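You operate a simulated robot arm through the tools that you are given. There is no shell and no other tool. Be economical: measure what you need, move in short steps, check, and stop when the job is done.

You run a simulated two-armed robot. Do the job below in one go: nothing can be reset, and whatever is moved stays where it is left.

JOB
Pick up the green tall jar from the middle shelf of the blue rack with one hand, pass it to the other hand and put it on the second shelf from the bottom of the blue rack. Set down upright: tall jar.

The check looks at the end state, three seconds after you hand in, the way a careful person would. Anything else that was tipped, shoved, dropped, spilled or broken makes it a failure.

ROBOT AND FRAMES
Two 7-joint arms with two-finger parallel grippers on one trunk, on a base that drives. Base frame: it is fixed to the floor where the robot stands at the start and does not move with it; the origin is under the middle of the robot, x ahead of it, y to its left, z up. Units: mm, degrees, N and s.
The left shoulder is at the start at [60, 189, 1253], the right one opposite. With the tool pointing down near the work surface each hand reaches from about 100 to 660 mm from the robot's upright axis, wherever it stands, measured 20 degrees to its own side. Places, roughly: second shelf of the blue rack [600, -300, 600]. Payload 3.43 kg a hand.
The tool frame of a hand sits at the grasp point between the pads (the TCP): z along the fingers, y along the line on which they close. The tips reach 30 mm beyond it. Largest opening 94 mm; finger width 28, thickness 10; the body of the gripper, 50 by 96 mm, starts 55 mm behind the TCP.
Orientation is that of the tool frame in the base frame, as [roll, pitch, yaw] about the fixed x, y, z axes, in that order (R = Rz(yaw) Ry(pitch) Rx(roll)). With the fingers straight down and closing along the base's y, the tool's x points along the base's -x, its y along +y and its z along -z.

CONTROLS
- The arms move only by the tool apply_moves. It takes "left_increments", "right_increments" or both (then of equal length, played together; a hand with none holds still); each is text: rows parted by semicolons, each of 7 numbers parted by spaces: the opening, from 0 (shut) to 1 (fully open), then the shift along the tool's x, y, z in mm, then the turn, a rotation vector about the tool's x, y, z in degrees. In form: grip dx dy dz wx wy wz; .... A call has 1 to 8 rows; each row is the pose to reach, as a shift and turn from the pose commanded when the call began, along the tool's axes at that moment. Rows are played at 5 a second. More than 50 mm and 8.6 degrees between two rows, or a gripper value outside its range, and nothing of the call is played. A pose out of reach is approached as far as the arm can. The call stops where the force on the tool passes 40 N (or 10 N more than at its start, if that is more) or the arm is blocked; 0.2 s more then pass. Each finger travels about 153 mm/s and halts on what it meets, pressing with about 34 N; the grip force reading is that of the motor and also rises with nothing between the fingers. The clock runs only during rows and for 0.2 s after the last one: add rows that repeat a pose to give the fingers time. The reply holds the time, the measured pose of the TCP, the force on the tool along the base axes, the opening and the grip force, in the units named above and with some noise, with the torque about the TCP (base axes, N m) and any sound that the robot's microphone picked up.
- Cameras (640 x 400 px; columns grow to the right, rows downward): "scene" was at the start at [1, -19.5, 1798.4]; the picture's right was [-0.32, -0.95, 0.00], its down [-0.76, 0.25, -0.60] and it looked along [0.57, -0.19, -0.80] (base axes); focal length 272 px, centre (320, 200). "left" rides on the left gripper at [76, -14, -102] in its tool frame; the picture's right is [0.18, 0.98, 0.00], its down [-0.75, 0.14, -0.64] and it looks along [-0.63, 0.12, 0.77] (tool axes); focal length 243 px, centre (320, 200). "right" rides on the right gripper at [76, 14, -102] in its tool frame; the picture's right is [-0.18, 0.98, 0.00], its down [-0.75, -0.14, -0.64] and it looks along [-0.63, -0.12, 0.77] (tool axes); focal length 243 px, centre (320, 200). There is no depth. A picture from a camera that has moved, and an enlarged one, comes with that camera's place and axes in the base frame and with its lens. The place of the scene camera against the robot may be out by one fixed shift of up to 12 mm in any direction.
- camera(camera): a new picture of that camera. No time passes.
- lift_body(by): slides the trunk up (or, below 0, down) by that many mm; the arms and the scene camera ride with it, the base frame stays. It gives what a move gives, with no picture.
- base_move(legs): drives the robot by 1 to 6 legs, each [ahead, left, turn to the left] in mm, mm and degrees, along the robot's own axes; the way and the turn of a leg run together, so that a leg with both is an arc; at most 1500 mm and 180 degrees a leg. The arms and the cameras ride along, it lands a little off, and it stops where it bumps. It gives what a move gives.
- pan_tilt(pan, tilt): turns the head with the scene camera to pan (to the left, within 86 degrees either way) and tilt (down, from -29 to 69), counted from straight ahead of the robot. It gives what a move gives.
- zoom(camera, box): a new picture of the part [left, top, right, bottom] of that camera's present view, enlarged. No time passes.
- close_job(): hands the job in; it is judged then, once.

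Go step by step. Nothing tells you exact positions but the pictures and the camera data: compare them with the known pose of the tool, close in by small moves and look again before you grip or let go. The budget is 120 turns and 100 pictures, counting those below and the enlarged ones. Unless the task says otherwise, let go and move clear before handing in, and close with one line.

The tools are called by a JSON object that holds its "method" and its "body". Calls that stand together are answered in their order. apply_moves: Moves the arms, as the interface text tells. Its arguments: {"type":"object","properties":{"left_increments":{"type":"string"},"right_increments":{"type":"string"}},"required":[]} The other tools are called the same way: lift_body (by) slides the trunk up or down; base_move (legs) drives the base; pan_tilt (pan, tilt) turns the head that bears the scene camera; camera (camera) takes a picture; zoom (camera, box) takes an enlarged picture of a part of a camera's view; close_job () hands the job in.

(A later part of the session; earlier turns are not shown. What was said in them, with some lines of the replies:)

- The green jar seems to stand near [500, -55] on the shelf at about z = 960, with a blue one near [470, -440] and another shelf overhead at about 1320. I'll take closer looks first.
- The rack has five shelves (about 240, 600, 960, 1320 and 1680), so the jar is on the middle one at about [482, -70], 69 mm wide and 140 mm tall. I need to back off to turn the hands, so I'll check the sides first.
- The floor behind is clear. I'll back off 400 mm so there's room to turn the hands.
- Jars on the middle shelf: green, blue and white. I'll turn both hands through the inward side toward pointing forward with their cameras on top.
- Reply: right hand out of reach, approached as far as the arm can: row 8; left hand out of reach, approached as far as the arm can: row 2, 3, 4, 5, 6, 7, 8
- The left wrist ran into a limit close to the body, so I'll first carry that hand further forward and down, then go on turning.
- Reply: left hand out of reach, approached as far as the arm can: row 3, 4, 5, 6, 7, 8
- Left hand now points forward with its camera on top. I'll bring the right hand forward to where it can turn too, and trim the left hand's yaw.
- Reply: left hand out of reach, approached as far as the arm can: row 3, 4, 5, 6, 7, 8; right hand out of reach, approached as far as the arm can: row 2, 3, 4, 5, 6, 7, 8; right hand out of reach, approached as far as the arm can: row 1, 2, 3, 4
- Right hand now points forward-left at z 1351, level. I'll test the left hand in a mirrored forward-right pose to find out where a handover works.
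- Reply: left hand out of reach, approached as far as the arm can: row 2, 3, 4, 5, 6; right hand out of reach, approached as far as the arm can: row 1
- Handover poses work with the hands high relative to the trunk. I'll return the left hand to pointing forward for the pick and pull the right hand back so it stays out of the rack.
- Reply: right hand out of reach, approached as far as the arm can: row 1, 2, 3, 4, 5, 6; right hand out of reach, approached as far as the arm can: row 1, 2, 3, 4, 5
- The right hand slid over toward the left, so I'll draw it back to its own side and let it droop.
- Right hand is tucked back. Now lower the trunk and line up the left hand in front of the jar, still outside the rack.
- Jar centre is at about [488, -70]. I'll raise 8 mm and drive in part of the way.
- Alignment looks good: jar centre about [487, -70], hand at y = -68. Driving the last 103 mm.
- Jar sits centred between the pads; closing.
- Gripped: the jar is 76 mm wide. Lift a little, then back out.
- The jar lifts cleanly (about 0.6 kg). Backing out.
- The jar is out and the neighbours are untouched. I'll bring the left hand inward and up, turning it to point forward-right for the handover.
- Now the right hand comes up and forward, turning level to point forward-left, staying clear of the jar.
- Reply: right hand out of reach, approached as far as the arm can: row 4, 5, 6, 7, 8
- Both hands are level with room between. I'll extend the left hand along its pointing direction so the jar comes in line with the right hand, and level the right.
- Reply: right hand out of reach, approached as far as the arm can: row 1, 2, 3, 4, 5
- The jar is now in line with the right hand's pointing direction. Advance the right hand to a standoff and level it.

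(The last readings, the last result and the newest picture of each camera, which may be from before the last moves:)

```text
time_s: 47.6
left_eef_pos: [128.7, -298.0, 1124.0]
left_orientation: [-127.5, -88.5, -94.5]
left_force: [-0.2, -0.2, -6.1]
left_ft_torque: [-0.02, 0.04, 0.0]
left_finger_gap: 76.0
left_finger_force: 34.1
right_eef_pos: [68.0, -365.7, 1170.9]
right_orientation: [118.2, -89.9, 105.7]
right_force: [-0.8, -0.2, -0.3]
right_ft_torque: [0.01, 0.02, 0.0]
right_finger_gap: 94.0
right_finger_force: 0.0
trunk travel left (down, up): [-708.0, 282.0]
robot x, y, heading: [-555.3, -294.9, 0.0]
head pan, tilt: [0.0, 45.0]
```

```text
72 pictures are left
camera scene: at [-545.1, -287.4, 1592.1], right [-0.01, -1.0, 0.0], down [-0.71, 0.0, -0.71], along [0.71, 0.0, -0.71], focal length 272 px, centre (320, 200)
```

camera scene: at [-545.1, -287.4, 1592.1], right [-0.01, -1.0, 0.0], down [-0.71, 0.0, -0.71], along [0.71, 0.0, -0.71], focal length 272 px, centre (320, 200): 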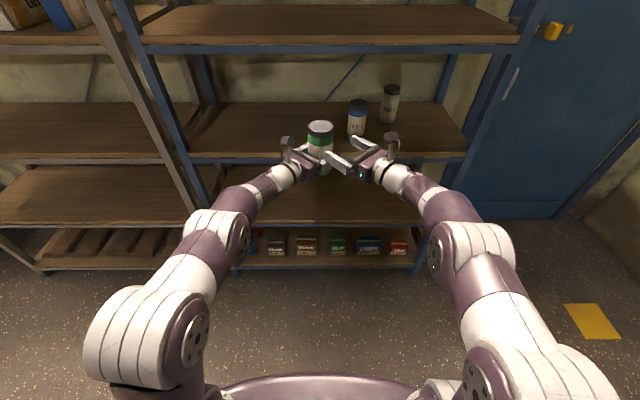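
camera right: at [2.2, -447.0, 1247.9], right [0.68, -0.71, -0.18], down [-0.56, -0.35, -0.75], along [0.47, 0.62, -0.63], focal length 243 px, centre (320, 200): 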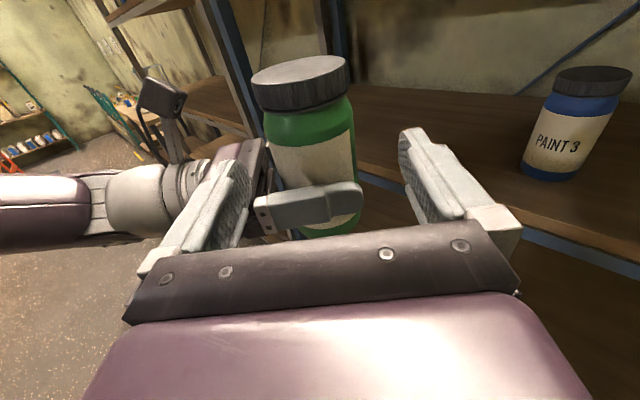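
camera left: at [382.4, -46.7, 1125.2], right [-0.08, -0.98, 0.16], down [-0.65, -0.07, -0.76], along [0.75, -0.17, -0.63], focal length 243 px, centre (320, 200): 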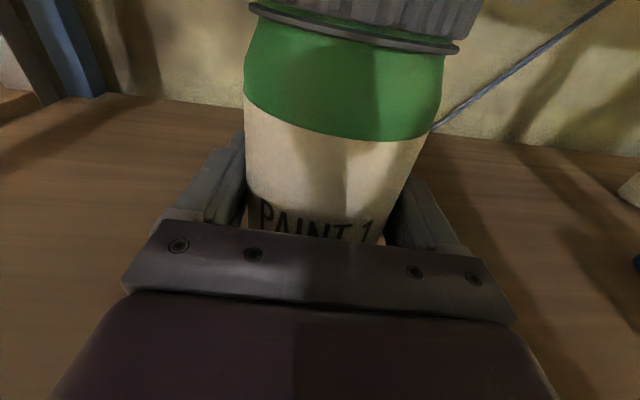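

The right hand is level and about 90 mm away, with the jar about 7 mm left of its line. I'll correct that, rise 6 mm and advance halfway.

{"method": "apply_moves", "body": {"right_increments": "1 6 -7 0 0 0 0;1 6 -7 15 0 0 0;1 6 -7 30 0 0 0;1 6 -7 45 0 0 0;1 6 -7 45 0 0 0"}}

{"method": "camera", "body": {"camera": "right"}}

{"method": "camera", "body": {"camera": "left"}}

```text
time_s: 48.9
left_eef_pos: [126.8, -298.3, 1123.6]
left_orientation: [-127.5, -88.5, -94.7]
left_force: [0.2, 0.5, -6.4]
left_ft_torque: [-0.03, 0.05, 0.03]
left_finger_gap: 75.9
left_finger_force: 33.8
right_eef_pos: [94.6, -329.0, 1177.8]
right_orientation: [123.5, -89.8, 100.6]
right_force: [0.2, 0.7, 0.4]
right_ft_torque: [0.01, 0.0, -0.01]
right_finger_gap: 94.0
right_finger_force: 0.0
trunk travel left (down, up): [-708.0, 282.0]
robot x, y, heading: [-559.0, -294.2, -0.3]
head pan, tilt: [0.0, 45.0]
```

```text
71 pictures are left
camera right: at [29.3, -411.5, 1253.1], right [0.68, -0.71, -0.18], down [-0.56, -0.35, -0.75], along [0.47, 0.62, -0.63], focal length 243 px, centre (320, 200)
```

right: 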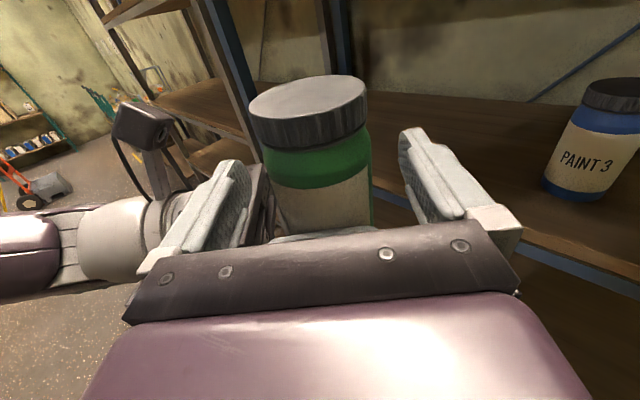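

```text
70 pictures are left
camera left: at [60.5, -221.2, 1201.0], right [-0.66, -0.73, 0.16], down [-0.57, 0.34, -0.75], along [0.49, -0.59, -0.65], focal length 243 px, centre (320, 200)
```

left: 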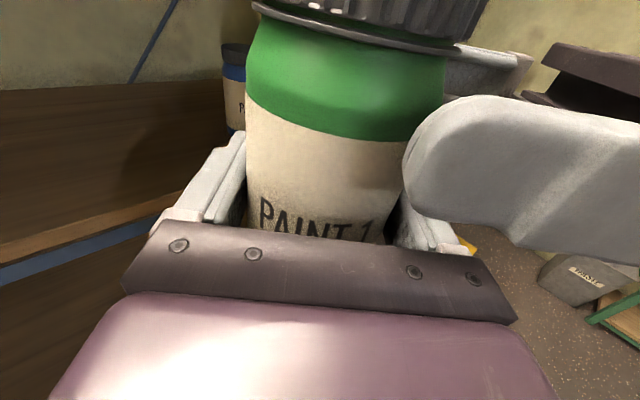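

{"method": "apply_moves", "body": {"right_increments": "1 0 -3 10 0 0 0;1 0 -3 20 0 0 0;1 0 -3 30 0 0 0;1 0 -3 40 0 0 0;1 0 -3 40 0 0 0"}}

{"method": "camera", "body": {"camera": "right"}}

{"method": "camera", "body": {"camera": "left"}}

```text
time_s: 50.0
left_eef_pos: [126.7, -298.9, 1122.9]
left_orientation: [-127.2, -88.5, -95.0]
left_force: [-0.7, 0.0, -6.1]
left_ft_torque: [-0.01, -0.01, -0.03]
left_finger_gap: 75.8
left_finger_force: 33.8
right_eef_pos: [122.4, -299.8, 1177.8]
right_orientation: [120.2, -89.9, 103.7]
right_force: [0.1, -0.4, -0.6]
right_ft_torque: [0.01, 0.01, -0.02]
right_finger_gap: 93.9
right_finger_force: 0.1
trunk travel left (down, up): [-708.0, 282.0]
robot x, y, heading: [-554.7, -289.2, -0.4]
head pan, tilt: [0.0, 45.0]
```

```text
69 pictures are left
camera right: at [55.9, -381.3, 1254.2], right [0.68, -0.71, -0.18], down [-0.56, -0.35, -0.75], along [0.47, 0.62, -0.63], focal length 243 px, centre (320, 200)
```

right: 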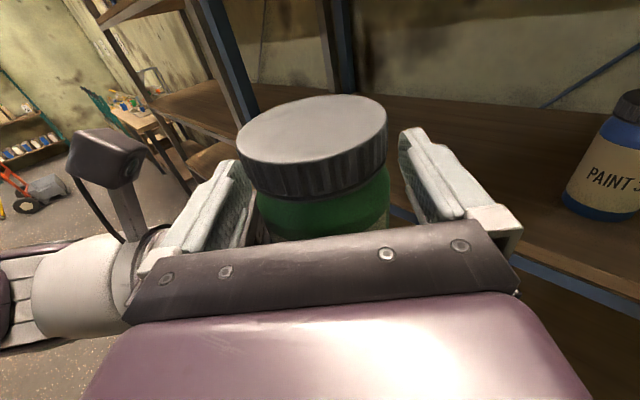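

```text
68 pictures are left
camera left: at [60.4, -221.2, 1201.1], right [-0.66, -0.73, 0.16], down [-0.57, 0.34, -0.75], along [0.49, -0.59, -0.65], focal length 243 px, centre (320, 200)
```

left: 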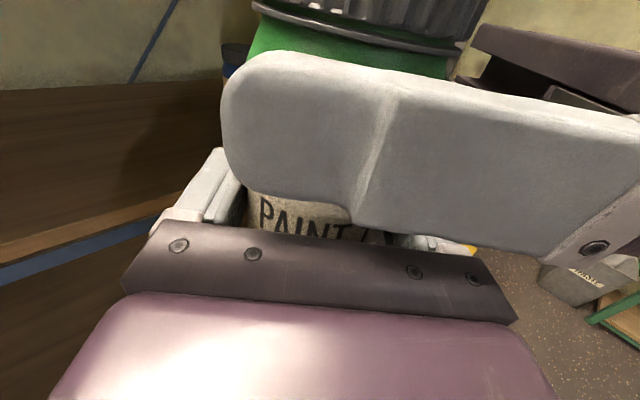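

The right pads straddle the green band just below the cap, centred. Closing the right hand.

{"method": "apply_moves", "body": {"right_increments": "0.9 0 0 0 0 0 0;0.85 0 0 0 0 0 0;0.82 0 0 0 0 0 0;0.8 0 0 0 0 0 0;0.78 0 0 0 0 0 0;0.7 0 0 0 0 0 0;0.5 0 0 0 0 0 0;0.5 0 0 0 0 0 0"}}

```text
time_s: 51.9
left_eef_pos: [126.9, -297.5, 1122.9]
left_orientation: [-127.8, -88.5, -94.3]
left_force: [-12.6, 6.3, -4.1]
left_ft_torque: [-0.3, -0.38, 0.19]
left_finger_gap: 75.9
left_finger_force: 34.1
right_eef_pos: [121.1, -300.0, 1178.5]
right_orientation: [132.2, -90.0, 91.7]
right_force: [12.2, -6.1, -0.2]
right_ft_torque: [-0.02, -0.34, -0.23]
right_finger_gap: 74.9
right_finger_force: 33.9
trunk travel left (down, up): [-708.0, 282.0]
robot x, y, heading: [-559.6, -287.6, -0.4]
head pan, tilt: [0.0, 45.0]
```

A 13 N side load shows a small misalignment; I'll ease the right hand 2 mm along its closing line.

{"method": "apply_moves", "body": {"right_increments": "0.5 0 1 0 0 0 0;0.5 0 2 0 0 0 0;0.5 0 2 0 0 0 0"}}

```text
time_s: 52.6
left_eef_pos: [126.5, -297.2, 1122.7]
left_orientation: [-131.2, -88.5, -90.9]
left_force: [25.7, -2.1, -9.5]
left_ft_torque: [-0.12, 0.63, 0.29]
left_finger_gap: 76.1
left_finger_force: 35.3
right_eef_pos: [122.0, -299.8, 1177.8]
right_orientation: [104.5, -90.0, 119.7]
right_force: [-24.7, 1.9, 4.6]
right_ft_torque: [0.27, 0.7, -0.21]
right_finger_gap: 74.8
right_finger_force: 33.5
trunk travel left (down, up): [-708.0, 282.0]
robot x, y, heading: [-560.3, -296.0, -0.3]
head pan, tilt: [0.0, 45.0]
```

{"method": "apply_moves", "body": {"right_increments": "0.5 0 -0.7 0 0 0 0;0.5 0 -1.3 0 0 0 0;0.5 0 -1.3 0 0 0 0"}}

```text
time_s: 53.5
left_eef_pos: [127.6, -298.5, 1122.6]
left_orientation: [-127.8, -88.5, -94.2]
left_force: [14.1, 1.8, -7.9]
left_ft_torque: [-0.23, 0.73, -0.15]
left_finger_gap: 76.1
left_finger_force: 33.9
right_eef_pos: [121.1, -300.7, 1177.4]
right_orientation: [133.3, -89.8, 90.8]
right_force: [-14.5, -1.9, 2.2]
right_ft_torque: [0.12, -0.01, 0.18]
right_finger_gap: 75.1
right_finger_force: 33.8
trunk travel left (down, up): [-708.0, 282.0]
robot x, y, heading: [-556.8, -289.5, -0.4]
head pan, tilt: [0.0, 45.0]
```

{"method": "apply_moves", "body": {"right_increments": "0.5 0 -0.7 -0.5 0 0 0;0.5 0 -0.7 -0.5 0 0 0"}}

```text
time_s: 54.0
left_eef_pos: [125.9, -298.2, 1124.1]
left_orientation: [-125.4, -88.6, -96.8]
left_force: [-11.4, 4.4, -6.1]
left_ft_torque: [-0.3, -0.15, 0.0]
left_finger_gap: 76.0
left_finger_force: 34.2
right_eef_pos: [120.3, -301.0, 1177.7]
right_orientation: [129.8, -89.9, 94.1]
right_force: [11.2, -4.2, -1.2]
right_ft_torque: [0.09, -0.43, -0.08]
right_finger_gap: 75.0
right_finger_force: 33.7
trunk travel left (down, up): [-708.0, 282.0]
robot x, y, heading: [-557.3, -290.4, -0.3]
head pan, tilt: [0.0, 45.0]
```

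Load is small. Releasing the left hand.

{"method": "apply_moves", "body": {"right_increments": "0.5 0 0.3 0 0 0 0;0.5 0 0.3 0 0 0 0;0.5 0 0.3 0 0 0 0;0.5 0 0.3 0 0 0 0;0.5 0 0.3 0 0 0 0", "left_increments": "0.81 0 0 0 0 0 0;0.84 0 0 0 0 0 0;0.9 0 0 0 0 0 0;1 0 0 0 0 0 0;1 0 0 0 0 0 0"}}

{"method": "camera", "body": {"camera": "left"}}

```text
time_s: 55.2
left_eef_pos: [127.1, -297.5, 1123.7]
left_orientation: [-127.1, -88.6, -94.9]
left_force: [-0.7, 0.9, 0.0]
left_ft_torque: [0.0, -0.05, -0.02]
left_finger_gap: 93.8
left_finger_force: 0.1
right_eef_pos: [120.2, -300.2, 1177.3]
right_orientation: [137.2, -89.9, 86.7]
right_force: [-0.2, 0.2, -0.2]
right_ft_torque: [-0.03, 0.03, 0.02]
right_finger_gap: 74.9
right_finger_force: 33.3
trunk travel left (down, up): [-708.0, 282.0]
robot x, y, heading: [-555.1, -291.4, -0.1]
head pan, tilt: [0.0, 45.0]
```

```text
67 pictures are left
camera left: at [60.7, -221.0, 1201.0], right [-0.66, -0.73, 0.16], down [-0.57, 0.34, -0.75], along [0.49, -0.59, -0.65], focal length 243 px, centre (320, 200)
```

left: 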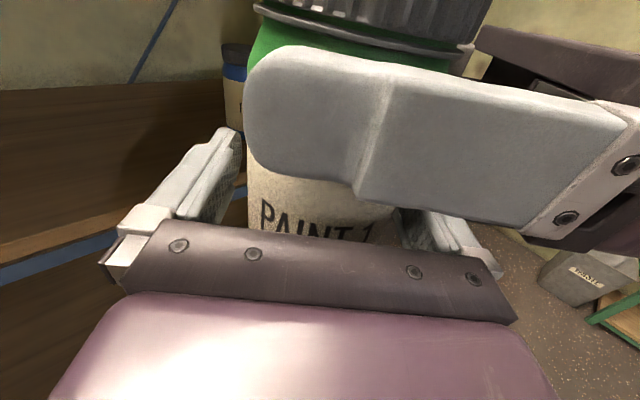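

{"method": "apply_moves", "body": {"left_increments": "1 0 0 -8 0 0 0;1 0 0 -20 0 0 0;1 0 0 -35 0 0 0;1 0 0 -50 0 0 0"}}

{"method": "camera", "body": {"camera": "left"}}

```text
time_s: 56.2
left_eef_pos: [89.3, -264.3, 1124.6]
left_orientation: [-125.9, -88.6, -96.0]
left_force: [0.0, 0.4, 0.0]
left_ft_torque: [-0.02, 0.0, 0.0]
left_finger_gap: 94.0
left_finger_force: 0.0
right_eef_pos: [120.0, -300.1, 1177.7]
right_orientation: [127.3, -89.9, 96.4]
right_force: [0.8, -0.7, -0.5]
right_ft_torque: [-0.02, 0.04, 0.02]
right_finger_gap: 74.5
right_finger_force: 33.7
trunk travel left (down, up): [-708.0, 282.0]
robot x, y, heading: [-558.2, -290.8, -0.2]
head pan, tilt: [0.0, 45.0]
```

```text
66 pictures are left
camera left: at [22.5, -187.8, 1201.7], right [-0.66, -0.73, 0.16], down [-0.57, 0.34, -0.75], along [0.49, -0.59, -0.64], focal length 243 px, centre (320, 200)
```

left: 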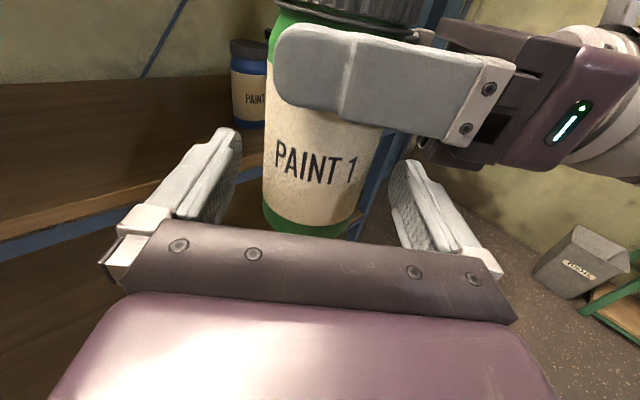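

The right hand alone holds the jar. Pull the left hand away and tuck it back.

{"method": "apply_moves", "body": {"left_increments": "1 0 5 -32 0 0 0;1 0 10 -66 0 -2 0;1 -5 15 -100 0 -10 0;1 -20 20 -130 0 -18 0;1 -40 25 -160 0 -26 0;1 -60 30 -190 0 -34 0;1 -80 34 -215 0 -42 0;1 -100 38 -236 0 -50 0"}}

{"method": "camera", "body": {"camera": "scene"}}

```text
time_s: 58.0
left_eef_pos: [-107.6, -133.9, 1026.7]
left_orientation: [-178.4, -39.0, -43.1]
left_force: [-0.3, -1.0, 0.8]
left_ft_torque: [0.0, -0.03, 0.01]
left_finger_gap: 93.9
left_finger_force: 0.2
right_eef_pos: [120.4, -300.0, 1177.5]
right_orientation: [141.2, -89.8, 82.9]
right_force: [-0.6, 0.8, 1.0]
right_ft_torque: [-0.02, 0.01, 0.01]
right_finger_gap: 74.7
right_finger_force: 33.3
trunk travel left (down, up): [-708.0, 282.0]
robot x, y, heading: [-559.6, -292.7, -0.3]
head pan, tilt: [0.0, 45.0]
```

```text
65 pictures are left
camera scene: at [-544.7, -287.4, 1592.1], right [-0.01, -1.0, 0.0], down [-0.71, 0.0, -0.71], along [0.71, 0.0, -0.71], focal length 272 px, centre (320, 200)
```

scene: 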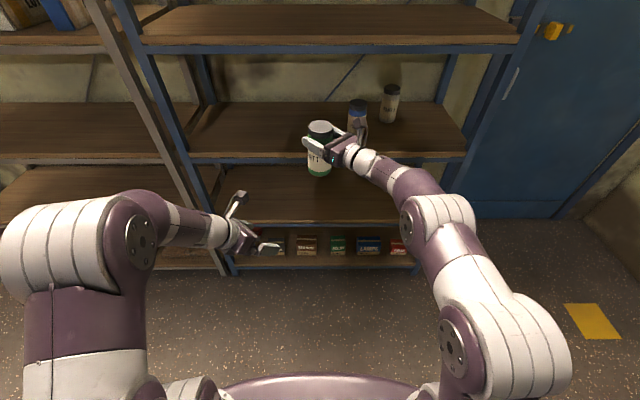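

Now swing the right hand with the jar to its forward-pointing pose and tuck the left a bit further back.

{"method": "apply_moves", "body": {"left_increments": "1 -31 9 -13 0 0 0;1 -62 18 -26 0 0 0;1 -93 28 -38 0 0 0;1 -125 37 -51 0 0 0;1 -125 37 -51 0 0 0;1 -125 37 -51 0 0 0;1 -125 37 -51 0 0 0", "right_increments": "0.5 -10 18 -31 -6.2 0 0;0.5 -22 36 -63 -12.4 0 0;0.5 -36 54 -94 -18.6 0 0;0.5 -52 73 -126 -24.8 0 0;0.5 -70 92 -158 -31 0 0;0.5 -88 110 -189 -37.5 0 0;0.5 -88 110 -189 -37.5 0 0"}}

{"method": "camera", "body": {"camera": "right"}}

{"method": "camera", "body": {"camera": "scene"}}

```text
time_s: 59.6
left_eef_pos: [-230.0, -72.9, 985.9]
left_orientation: [-178.5, -39.1, -43.2]
left_force: [0.0, -0.2, -0.1]
left_ft_torque: [0.0, 0.03, -0.03]
left_finger_gap: 93.8
left_finger_force: 0.0
right_eef_pos: [61.3, -512.2, 1090.9]
right_orientation: [95.8, -89.9, 90.7]
right_force: [-0.2, 0.3, 0.2]
right_ft_torque: [-0.01, 0.05, -0.03]
right_finger_gap: 74.6
right_finger_force: 34.0
trunk travel left (down, up): [-708.0, 282.0]
robot x, y, heading: [-558.8, -294.8, -0.5]
head pan, tilt: [0.0, 45.0]
```

```text
64 pictures are left
camera right: at [-40.5, -538.0, 1167.4], right [0.11, -0.98, -0.18], down [-0.65, 0.07, -0.75], along [0.75, 0.2, -0.63], focal length 243 px, centre (320, 200)
```

right: 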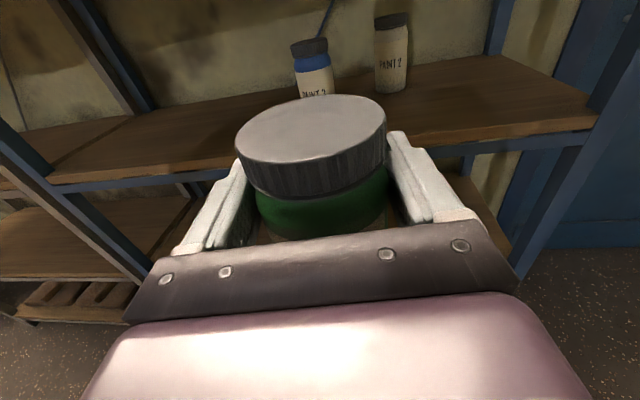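

```text
63 pictures are left
camera scene: at [-545.1, -287.2, 1592.1], right [-0.01, -1.0, 0.0], down [-0.71, 0.0, -0.71], along [0.71, 0.0, -0.71], focal length 272 px, centre (320, 200)
```

scene: 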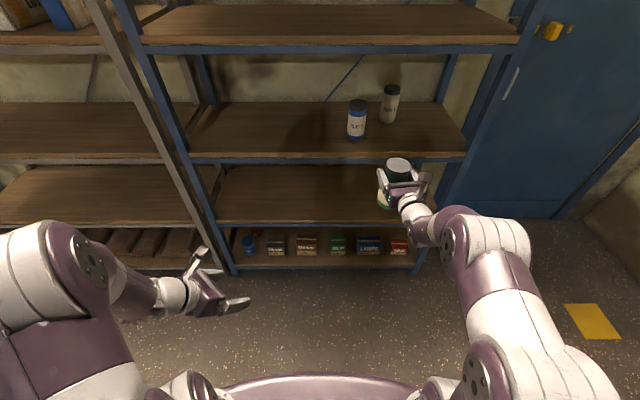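

Jar upright in the right hand, pointing forward. Lower the trunk to the second-shelf level while still outside, shift left to y ≈ -330, and look.

{"method": "lift_body", "body": {"by": -340}}

{"method": "base_move", "body": {"legs": [[0, 180, 0]]}}

{"method": "camera", "body": {"camera": "right"}}

{"method": "camera", "body": {"camera": "scene"}}

{"method": "camera", "body": {"camera": "left"}}

```text
time_s: 63.0
left_eef_pos: [-228.4, -72.7, 646.5]
left_orientation: [-178.5, -39.1, -43.2]
left_force: [0.1, 0.1, 0.5]
left_ft_torque: [0.0, 0.0, 0.01]
left_finger_gap: 94.0
left_finger_force: 0.0
right_eef_pos: [60.9, -512.0, 752.0]
right_orientation: [90.2, -89.8, 96.2]
right_force: [-1.0, 0.2, 0.4]
right_ft_torque: [0.0, 0.03, 0.0]
right_finger_gap: 74.4
right_finger_force: 33.5
trunk travel left (down, up): [-368.0, 622.0]
robot x, y, heading: [-561.8, -292.1, -0.5]
head pan, tilt: [0.0, 45.0]
```

```text
time_s: 64.5
left_eef_pos: [-227.9, 109.5, 646.9]
left_orientation: [-178.4, -39.2, -43.1]
left_force: [0.8, 0.8, 0.6]
left_ft_torque: [-0.02, 0.01, 0.03]
left_finger_gap: 93.9
left_finger_force: 0.1
right_eef_pos: [62.8, -329.0, 751.7]
right_orientation: [95.2, -89.8, 91.1]
right_force: [0.8, -0.3, -0.5]
right_ft_torque: [0.01, 0.03, -0.03]
right_finger_gap: 74.6
right_finger_force: 34.2
trunk travel left (down, up): [-368.0, 622.0]
robot x, y, heading: [-557.3, -107.3, -0.1]
head pan, tilt: [0.0, 45.0]
```

```text
62 pictures are left
camera right: at [-39.6, -354.9, 827.7], right [0.11, -0.98, -0.18], down [-0.65, 0.07, -0.75], along [0.75, 0.2, -0.63], focal length 243 px, centre (320, 200)
```

right: 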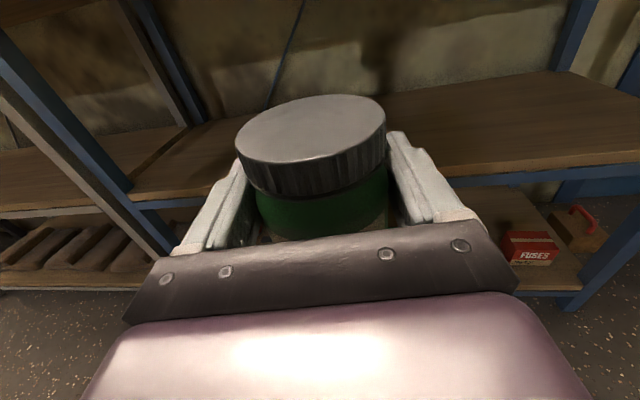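

```text
61 pictures are left
camera scene: at [-544.4, -104.1, 1252.1], right [-0.01, -1.0, 0.0], down [-0.71, 0.0, -0.71], along [0.71, 0.0, -0.71], focal length 272 px, centre (320, 200)
```

scene: 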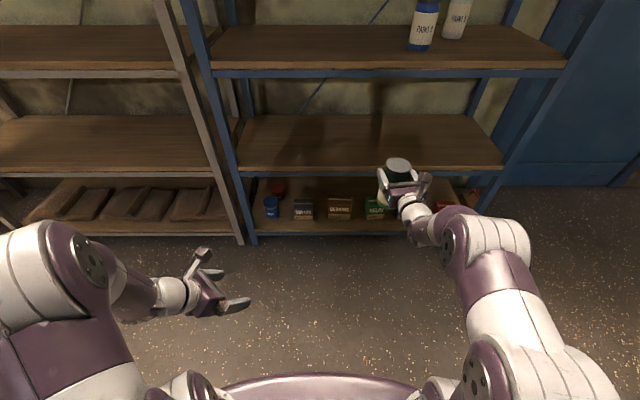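

```text
60 pictures are left
camera left: at [-224.9, 122.3, 774.1], right [-0.55, -0.83, 0.1], down [-0.83, 0.56, 0.02], along [-0.07, -0.07, -1.0], focal length 243 px, centre (320, 200)
```

left: 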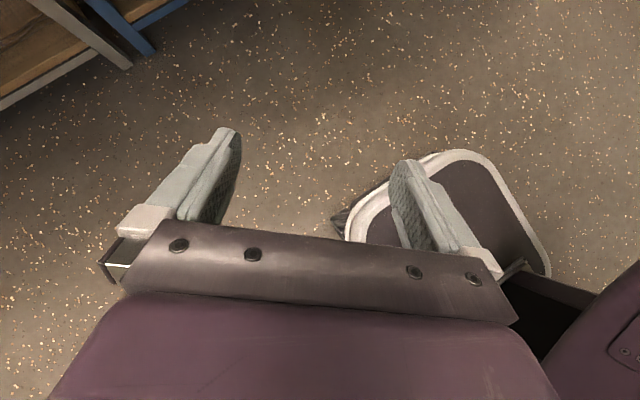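

{"method": "zoom", "body": {"camera": "scene", "box": [230, 20, 390, 220]}}

{"method": "zoom", "body": {"camera": "right", "box": [400, 80, 640, 230]}}

```text
2.00 times, centred on (310, 120) of scene
camera zoom: at [-544.4, -104.1, 1252.1], right [-0.01, -1.0, 0.0], down [-0.71, 0.0, -0.71], along [0.71, 0.0, -0.71], focal length 545 px, centre (340, 360)
```

zoom: 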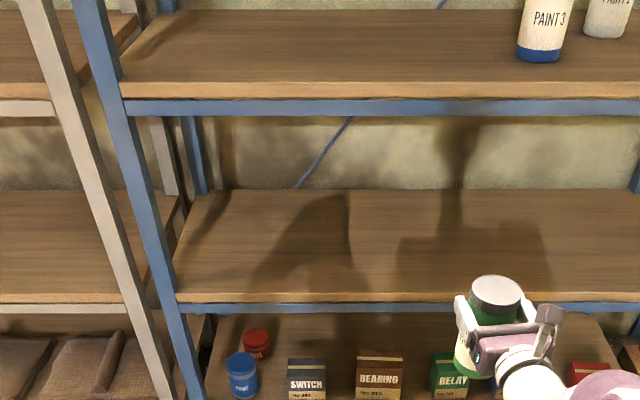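

```text
2.67 times, centred on (520, 155) of right
camera zoom: at [-39.6, -354.9, 827.7], right [0.11, -0.98, -0.18], down [-0.65, 0.07, -0.75], along [0.75, 0.2, -0.63], focal length 647 px, centre (-213, 320)
```

zoom: 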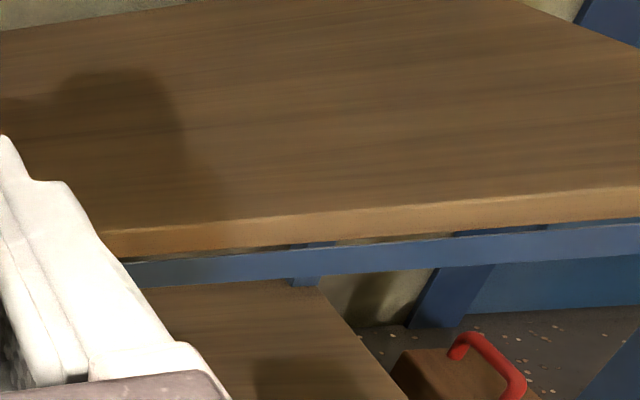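

The second shelf is empty, at roughly z = 565–600. I'll lower 30 mm more and drive in most of the way.

{"method": "lift_body", "body": {"by": -30}}

{"method": "base_move", "body": {"legs": [[220, 0, 0]]}}

{"method": "camera", "body": {"camera": "scene"}}

{"method": "camera", "body": {"camera": "right"}}

```text
time_s: 65.2
left_eef_pos: [-228.2, 109.9, 617.3]
left_orientation: [-178.5, -39.1, -43.1]
left_force: [-0.2, 0.2, 0.0]
left_ft_torque: [-0.02, -0.04, -0.04]
left_finger_gap: 93.8
left_finger_force: 0.0
right_eef_pos: [62.6, -330.0, 721.5]
right_orientation: [97.7, -89.8, 88.8]
right_force: [-0.4, -0.1, -0.9]
right_ft_torque: [-0.03, 0.02, 0.03]
right_finger_gap: 74.7
right_finger_force: 33.8
trunk travel left (down, up): [-338.0, 652.0]
robot x, y, heading: [-559.9, -111.6, -0.3]
head pan, tilt: [0.0, 45.0]
```

```text
time_s: 66.9
left_eef_pos: [-11.1, 108.2, 616.5]
left_orientation: [-178.5, -39.1, -43.0]
left_force: [-0.2, -0.8, 0.4]
left_ft_torque: [0.01, -0.02, 0.02]
left_finger_gap: 94.2
left_finger_force: 0.1
right_eef_pos: [279.2, -331.6, 720.8]
right_orientation: [127.0, -89.9, 59.5]
right_force: [0.3, 0.2, -0.1]
right_ft_torque: [0.02, 0.03, 0.03]
right_finger_gap: 74.4
right_finger_force: 34.5
trunk travel left (down, up): [-338.0, 652.0]
robot x, y, heading: [-341.4, -112.1, -0.3]
head pan, tilt: [0.0, 45.0]
```

```text
57 pictures are left
camera scene: at [-327.0, -106.1, 1222.1], right [-0.01, -1.0, 0.0], down [-0.71, 0.0, -0.71], along [0.71, 0.0, -0.71], focal length 272 px, centre (320, 200)
```

scene: 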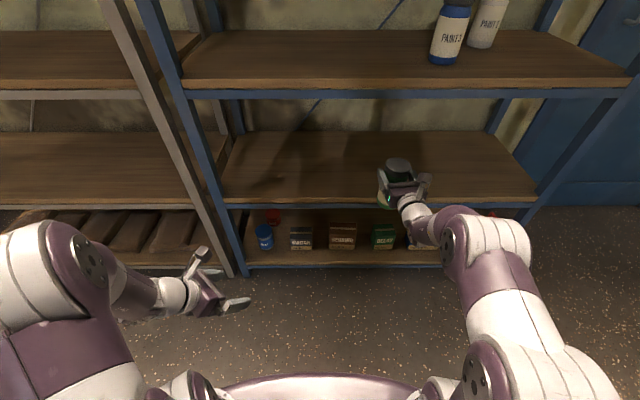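

```text
56 pictures are left
camera right: at [177.7, -356.2, 797.0], right [0.11, -0.98, -0.18], down [-0.65, 0.07, -0.75], along [0.75, 0.2, -0.63], focal length 243 px, centre (320, 200)
```

right: 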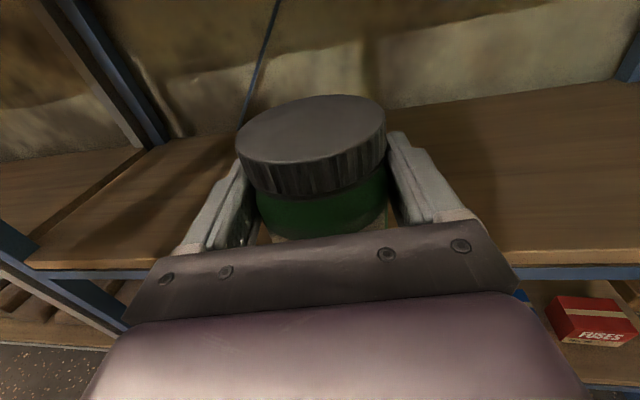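

{"method": "base_move", "body": {"legs": [[172, 0, 0]]}}

{"method": "zoom", "body": {"camera": "scene", "box": [260, 60, 500, 240]}}

{"method": "camera", "body": {"camera": "right"}}

```text
time_s: 68.4
left_eef_pos: [161.5, 106.7, 615.6]
left_orientation: [-178.5, -39.1, -43.1]
left_force: [0.4, 0.1, 0.6]
left_ft_torque: [0.03, -0.04, 0.0]
left_finger_gap: 94.3
left_finger_force: 0.2
right_eef_pos: [451.5, -332.7, 720.8]
right_orientation: [141.0, -89.9, 45.3]
right_force: [0.1, -1.0, -0.8]
right_ft_torque: [0.01, 0.0, 0.01]
right_finger_gap: 74.7
right_finger_force: 33.9
trunk travel left (down, up): [-338.0, 652.0]
robot x, y, heading: [-169.2, -111.4, -0.3]
head pan, tilt: [0.0, 45.0]
```

```text
2.22 times, centred on (380, 150) of scene
camera zoom: at [-155.0, -107.2, 1222.1], right [-0.01, -1.0, 0.0], down [-0.71, 0.01, -0.71], along [0.71, 0.0, -0.71], focal length 606 px, centre (187, 311)
```

zoom: 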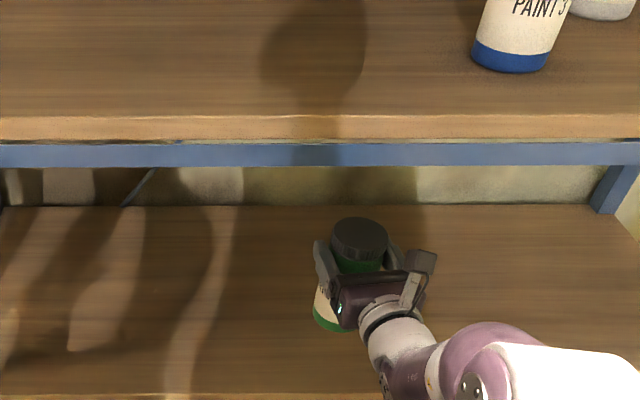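

```text
54 pictures are left
camera right: at [349.2, -358.3, 796.7], right [0.11, -0.98, -0.18], down [-0.66, 0.07, -0.75], along [0.75, 0.2, -0.63], focal length 243 px, centre (320, 200)
```

right: 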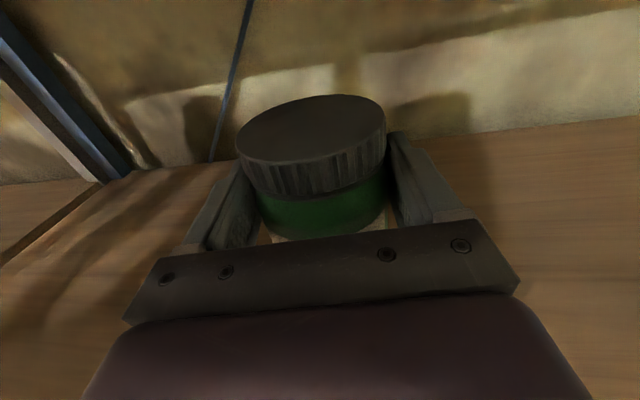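

The jar is above the shelf at [451, -333]. Lowering in small steps, watching the force.

{"method": "lift_body", "body": {"by": -10}}

{"method": "lift_body", "body": {"by": -6}}

{"method": "zoom", "body": {"camera": "scene", "box": [340, 130, 460, 230]}}

```text
time_s: 69.0
left_eef_pos: [161.4, 106.2, 606.7]
left_orientation: [-178.4, -39.1, -43.1]
left_force: [0.4, -0.2, 0.6]
left_ft_torque: [0.03, -0.01, 0.02]
left_finger_gap: 94.0
left_finger_force: 0.1
right_eef_pos: [450.3, -333.4, 711.3]
right_orientation: [141.3, -89.9, 45.1]
right_force: [-0.4, 0.4, -0.2]
right_ft_torque: [-0.02, 0.08, 0.02]
right_finger_gap: 74.5
right_finger_force: 34.1
trunk travel left (down, up): [-328.0, 662.0]
robot x, y, heading: [-166.8, -111.5, -0.5]
head pan, tilt: [0.0, 45.0]
```

```text
time_s: 69.5
left_eef_pos: [160.5, 107.6, 600.7]
left_orientation: [-178.4, -39.1, -43.1]
left_force: [0.5, 0.6, 0.1]
left_ft_torque: [0.03, 0.03, -0.02]
left_finger_gap: 94.2
left_finger_force: 0.1
right_eef_pos: [450.2, -333.4, 705.3]
right_orientation: [132.0, -89.9, 54.4]
right_force: [-0.1, 0.3, 0.1]
right_ft_torque: [0.0, 0.07, 0.02]
right_finger_gap: 74.8
right_finger_force: 34.7
trunk travel left (down, up): [-322.0, 668.0]
robot x, y, heading: [-167.4, -110.9, -0.4]
head pan, tilt: [0.0, 45.0]
```

```text
4.00 times, centred on (400, 180) of scene
camera zoom: at [-155.9, -107.2, 1206.1], right [-0.01, -1.0, 0.0], down [-0.71, 0.01, -0.71], along [0.71, 0.0, -0.71], focal length 1090 px, centre (0, 280)
```

zoom: 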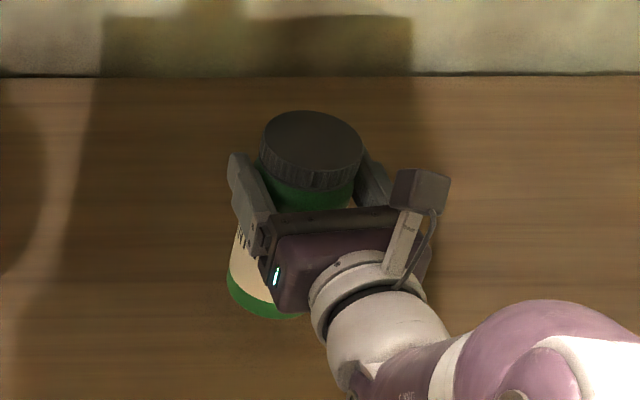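

No contact yet. I'll continue down with the guarded arm move.

{"method": "apply_moves", "body": {"right_increments": "0.5 -2 0 0 0 0 0;0.5 -4 0 0 0 0 0;0.5 -6 0 0 0 0 0;0.5 -8 0 0 0 0 0;0.5 -10 0 0 0 0 0;0.5 -12 0 0 0 0 0;0.5 -14 0 0 0 0 0;0.5 -16 0 0 0 0 0"}}

```text
time_s: 71.3
left_eef_pos: [159.6, 106.7, 600.6]
left_orientation: [-178.5, -39.1, -43.2]
left_force: [0.7, -1.0, -0.2]
left_ft_torque: [0.02, -0.04, 0.0]
left_finger_gap: 94.1
left_finger_force: 0.0
right_eef_pos: [449.1, -333.0, 690.0]
right_orientation: [130.1, -89.9, 56.4]
right_force: [-0.4, 0.5, -0.6]
right_ft_torque: [-0.06, 0.02, -0.03]
right_finger_gap: 74.6
right_finger_force: 33.7
trunk travel left (down, up): [-322.0, 668.0]
robot x, y, heading: [-165.4, -112.1, -0.5]
head pan, tilt: [0.0, 45.0]
```

{"method": "apply_moves", "body": {"right_increments": "0.5 -2 0 0 0 0 0;0.5 -4 0 0 0 0 0;0.5 -6 0 0 0 0 0;0.5 -8 0 0 0 0 0;0.5 -10 0 0 0 0 0;0.5 -12 0 0 0 0 0"}}

{"method": "camera", "body": {"camera": "scene"}}

```text
time_s: 72.7
left_eef_pos: [159.8, 106.3, 600.7]
left_orientation: [-178.5, -39.1, -43.2]
left_force: [-0.6, -0.3, -0.3]
left_ft_torque: [-0.01, 0.02, 0.0]
left_finger_gap: 94.3
left_finger_force: 0.0
right_eef_pos: [450.2, -332.8, 676.9]
right_orientation: [128.6, -89.9, 57.9]
right_force: [-1.0, 0.2, -0.9]
right_ft_torque: [-0.02, 0.03, -0.03]
right_finger_gap: 74.4
right_finger_force: 33.7
trunk travel left (down, up): [-322.0, 668.0]
robot x, y, heading: [-167.7, -115.4, -0.6]
head pan, tilt: [0.0, 45.0]
```

```text
52 pictures are left
camera scene: at [-155.7, -107.2, 1206.1], right [-0.01, -1.0, 0.0], down [-0.71, 0.01, -0.71], along [0.71, 0.0, -0.71], focal length 272 px, centre (320, 200)
```

scene: 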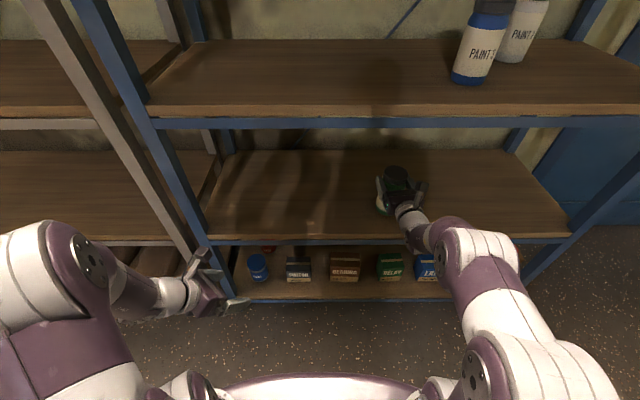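

{"method": "apply_moves", "body": {"right_increments": "0.5 -1.5 0 0 0 0 0;0.5 -3 0 0 0 0 0;0.5 -4.5 0 0 0 0 0;0.5 -6 0 0 0 0 0;0.5 -7.5 0 0 0 0 0;0.5 -9 0 0 0 0 0"}}

{"method": "zoom", "body": {"camera": "scene", "box": [340, 150, 460, 250]}}

```text
time_s: 74.1
left_eef_pos: [160.4, 107.3, 601.8]
left_orientation: [-178.4, -39.1, -43.1]
left_force: [-0.2, -0.2, 0.6]
left_ft_torque: [-0.01, 0.0, 0.02]
left_finger_gap: 94.0
left_finger_force: 0.1
right_eef_pos: [449.5, -332.7, 668.3]
right_orientation: [138.4, -89.9, 48.0]
right_force: [0.9, -0.6, 0.3]
right_ft_torque: [-0.07, 0.03, 0.02]
right_finger_gap: 74.9
right_finger_force: 33.9
trunk travel left (down, up): [-322.0, 668.0]
robot x, y, heading: [-171.7, -109.8, -0.0]
head pan, tilt: [0.0, 45.0]
```

```text
4.00 times, centred on (400, 200) of scene
camera zoom: at [-155.7, -107.2, 1206.1], right [-0.01, -1.0, 0.0], down [-0.71, 0.01, -0.71], along [0.71, 0.0, -0.71], focal length 1090 px, centre (0, 200)
```

zoom: 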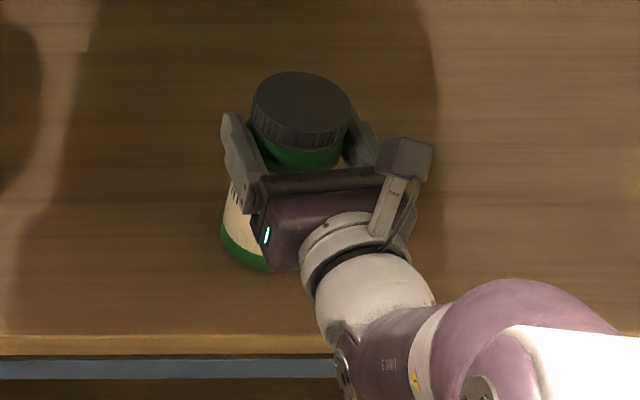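

{"method": "apply_moves", "body": {"right_increments": "0.5 -1.5 0 0 0 0 0;0.5 -3 0 0 0 0 0;0.5 -4.5 0 0 0 0 0;0.5 -6 0 0 0 0 0;0.5 -7.5 0 0 0 0 0;0.5 -9 0 0 0 0 0"}}

```text
time_s: 75.5
left_eef_pos: [159.7, 107.9, 602.2]
left_orientation: [-178.4, -39.2, -43.2]
left_force: [0.5, 0.2, 0.4]
left_ft_torque: [-0.02, -0.01, -0.02]
left_finger_gap: 93.9
left_finger_force: 0.1
right_eef_pos: [449.2, -332.5, 665.3]
right_orientation: [24.2, -89.3, 162.4]
right_force: [3.6, 2.5, 25.4]
right_ft_torque: [-0.19, 0.23, -0.09]
right_finger_gap: 74.7
right_finger_force: 34.0
trunk travel left (down, up): [-322.0, 668.0]
robot x, y, heading: [-172.2, -111.1, -0.2]
head pan, tilt: [0.0, 45.0]
```

Contact: 25 N upward at z = 665. Ease up a little to unload.

{"method": "apply_moves", "body": {"right_increments": "0.5 1 0 0 0 0 0;0.5 1.5 0 0 0 0 0;0.5 1.5 0 0 0 0 0"}}

```text
time_s: 76.3
left_eef_pos: [158.7, 107.5, 600.7]
left_orientation: [-178.3, -39.3, -43.2]
left_force: [0.6, -0.1, 0.0]
left_ft_torque: [-0.04, -0.02, -0.02]
left_finger_gap: 94.0
left_finger_force: 0.0
right_eef_pos: [448.0, -333.0, 663.6]
right_orientation: [38.0, -89.7, 148.5]
right_force: [8.2, 4.0, 27.6]
right_ft_torque: [0.12, -0.16, 0.02]
right_finger_gap: 74.4
right_finger_force: 34.1
trunk travel left (down, up): [-322.0, 668.0]
robot x, y, heading: [-167.0, -106.2, -0.7]
head pan, tilt: [0.0, 45.0]
```

{"method": "apply_moves", "body": {"right_increments": "0.5 1 0 0 0 0 0;0.5 2 0 0 0 0 0;0.5 2 0 0 0 0 0"}}

{"method": "zoom", "body": {"camera": "scene", "box": [340, 150, 460, 250]}}

```text
time_s: 77.1
left_eef_pos: [159.1, 107.9, 600.3]
left_orientation: [-178.4, -39.3, -43.2]
left_force: [0.2, -0.4, -1.3]
left_ft_torque: [0.0, 0.03, 0.0]
left_finger_gap: 93.8
left_finger_force: 0.0
right_eef_pos: [449.4, -332.2, 664.0]
right_orientation: [82.6, -89.8, 103.8]
right_force: [7.5, 6.8, 18.9]
right_ft_torque: [0.33, -0.33, 0.03]
right_finger_gap: 74.2
right_finger_force: 34.0
trunk travel left (down, up): [-322.0, 668.0]
robot x, y, heading: [-166.5, -111.2, -0.4]
head pan, tilt: [0.0, 45.0]
```

```text
4.00 times, centred on (400, 200) of scene
camera zoom: at [-158.1, -105.4, 1206.1], right [-0.01, -1.0, 0.0], down [-0.71, 0.0, -0.71], along [0.71, -0.01, -0.71], focal length 1090 px, centre (0, 200)
```

zoom: 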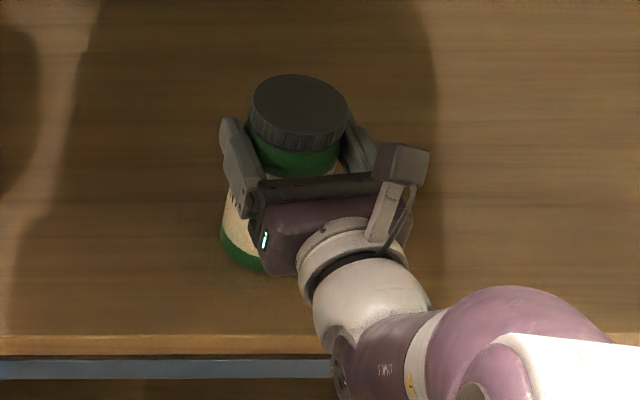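

{"method": "apply_moves", "body": {"right_increments": "0.5 0.7 0 -0.5 0 0 0;0.5 1.3 0.3 -0.5 0 0 0;0.5 1.3 0.3 -0.5 0 0 0"}}

```text
time_s: 77.9
left_eef_pos: [158.9, 108.5, 601.2]
left_orientation: [-178.4, -39.1, -43.2]
left_force: [0.1, -0.7, 0.0]
left_ft_torque: [0.02, -0.02, 0.0]
left_finger_gap: 93.9
left_finger_force: 0.0
right_eef_pos: [449.1, -331.5, 663.3]
right_orientation: [144.0, -89.9, 42.4]
right_force: [1.8, 3.8, 9.2]
right_ft_torque: [0.14, -0.05, 0.03]
right_finger_gap: 74.0
right_finger_force: 33.7
trunk travel left (down, up): [-322.0, 668.0]
robot x, y, heading: [-168.5, -108.1, -0.6]
head pan, tilt: [0.0, 45.0]
```

Load is down to about 9 N and the hand is level, so the jar rests flat. Opening the right hand gently.

{"method": "apply_moves", "body": {"right_increments": "0.8 0.3 0 0 0 0 0;0.82 0.3 0 0 0 0 0;0.86 0.3 0 0 0 0 0;0.92 0.3 0 0 0 0 0;1 0.3 0 0 0 0 0;1 0.3 0 0 0 0 0"}}

{"method": "camera", "body": {"camera": "right"}}

```text
time_s: 79.3
left_eef_pos: [159.6, 107.1, 600.1]
left_orientation: [-178.4, -39.2, -43.2]
left_force: [-0.5, 0.6, 0.0]
left_ft_torque: [-0.01, 0.02, -0.04]
left_finger_gap: 93.8
left_finger_force: 0.1
right_eef_pos: [448.7, -333.2, 664.5]
right_orientation: [109.6, -89.9, 76.7]
right_force: [0.4, 0.7, 0.0]
right_ft_torque: [-0.02, -0.01, 0.03]
right_finger_gap: 94.0
right_finger_force: 0.0
trunk travel left (down, up): [-322.0, 668.0]
robot x, y, heading: [-167.2, -113.4, -0.4]
head pan, tilt: [0.0, 45.0]
```

```text
49 pictures are left
camera right: at [347.8, -358.4, 741.0], right [0.11, -0.98, -0.18], down [-0.65, 0.07, -0.75], along [0.75, 0.2, -0.63], focal length 243 px, centre (320, 200)
```

right: 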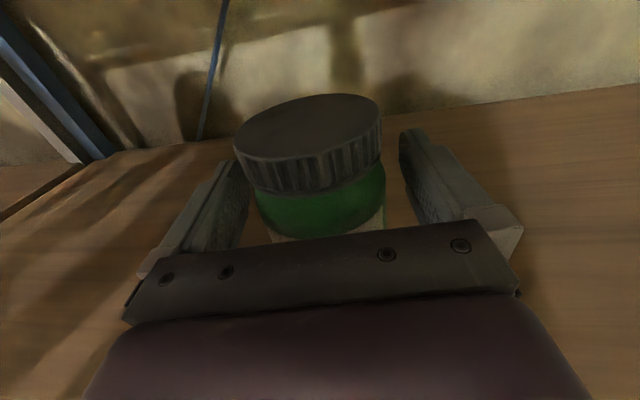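

Released. The jar stands; I'll back the base straight out, checking midway.

{"method": "base_move", "body": {"legs": [[-50, 0, 0]]}}

{"method": "camera", "body": {"camera": "right"}}

```text
time_s: 80.2
left_eef_pos: [109.1, 108.0, 600.8]
left_orientation: [-178.5, -39.2, -43.3]
left_force: [-0.3, -0.5, 0.8]
left_ft_torque: [0.03, 0.03, -0.04]
left_finger_gap: 94.2
left_finger_force: 0.0
right_eef_pos: [398.5, -332.8, 665.3]
right_orientation: [88.8, -89.9, 97.6]
right_force: [-0.3, -0.8, 0.3]
right_ft_torque: [0.0, 0.01, -0.03]
right_finger_gap: 94.0
right_finger_force: 0.0
trunk travel left (down, up): [-322.0, 668.0]
robot x, y, heading: [-220.4, -110.0, -0.5]
head pan, tilt: [0.0, 45.0]
```

```text
48 pictures are left
camera right: at [296.8, -358.2, 741.4], right [0.11, -0.98, -0.18], down [-0.65, 0.07, -0.75], along [0.75, 0.2, -0.63], focal length 243 px, centre (320, 200)
```

right: 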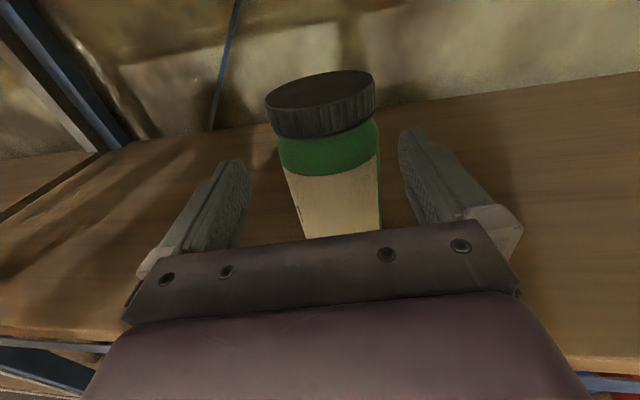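

Clear on both sides. Backing out fully and checking the result.

{"method": "base_move", "body": {"legs": [[-350, 0, 0]]}}

{"method": "camera", "body": {"camera": "right"}}

{"method": "camera", "body": {"camera": "scene"}}

```text
time_s: 82.5
left_eef_pos: [-243.8, 110.5, 601.5]
left_orientation: [-178.4, -39.1, -43.0]
left_force: [0.4, 0.0, -0.8]
left_ft_torque: [-0.03, 0.03, -0.05]
left_finger_gap: 94.0
left_finger_force: 0.0
right_eef_pos: [45.6, -328.9, 664.1]
right_orientation: [97.0, -89.9, 89.7]
right_force: [-0.6, 0.3, 0.3]
right_ft_torque: [-0.01, -0.02, 0.0]
right_finger_gap: 93.9
right_finger_force: 0.1
trunk travel left (down, up): [-322.0, 668.0]
robot x, y, heading: [-571.0, -110.5, -0.5]
head pan, tilt: [0.0, 45.0]
```

```text
47 pictures are left
camera right: at [-54.8, -354.5, 741.2], right [0.11, -0.98, -0.18], down [-0.65, 0.07, -0.75], along [0.75, 0.2, -0.63], focal length 243 px, centre (320, 200)
```

right: 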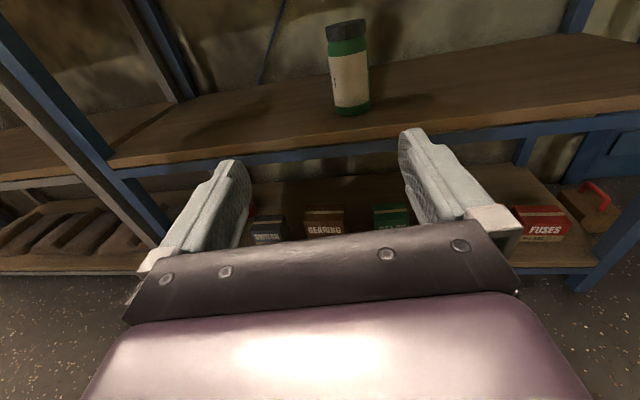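

```text
46 pictures are left
camera scene: at [-559.8, -104.4, 1206.2], right [0.0, -1.0, 0.0], down [-0.71, 0.0, -0.71], along [0.71, 0.0, -0.71], focal length 272 px, centre (320, 200)
```

scene: 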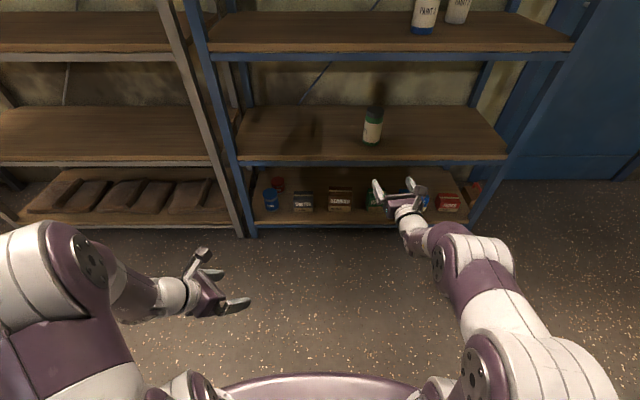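

The green jar stands upright on the second shelf from the bottom, both hands are clear, and nothing else has moved. Handing in.

{"method": "close_job", "body": {}}

```text
The job is handed in.
```

I picked the green tall jar off the middle shelf with the left hand and passed it to the right. It now stands upright on the second shelf from the bottom, both hands are clear, and nothing else was disturbed in the final pictures.
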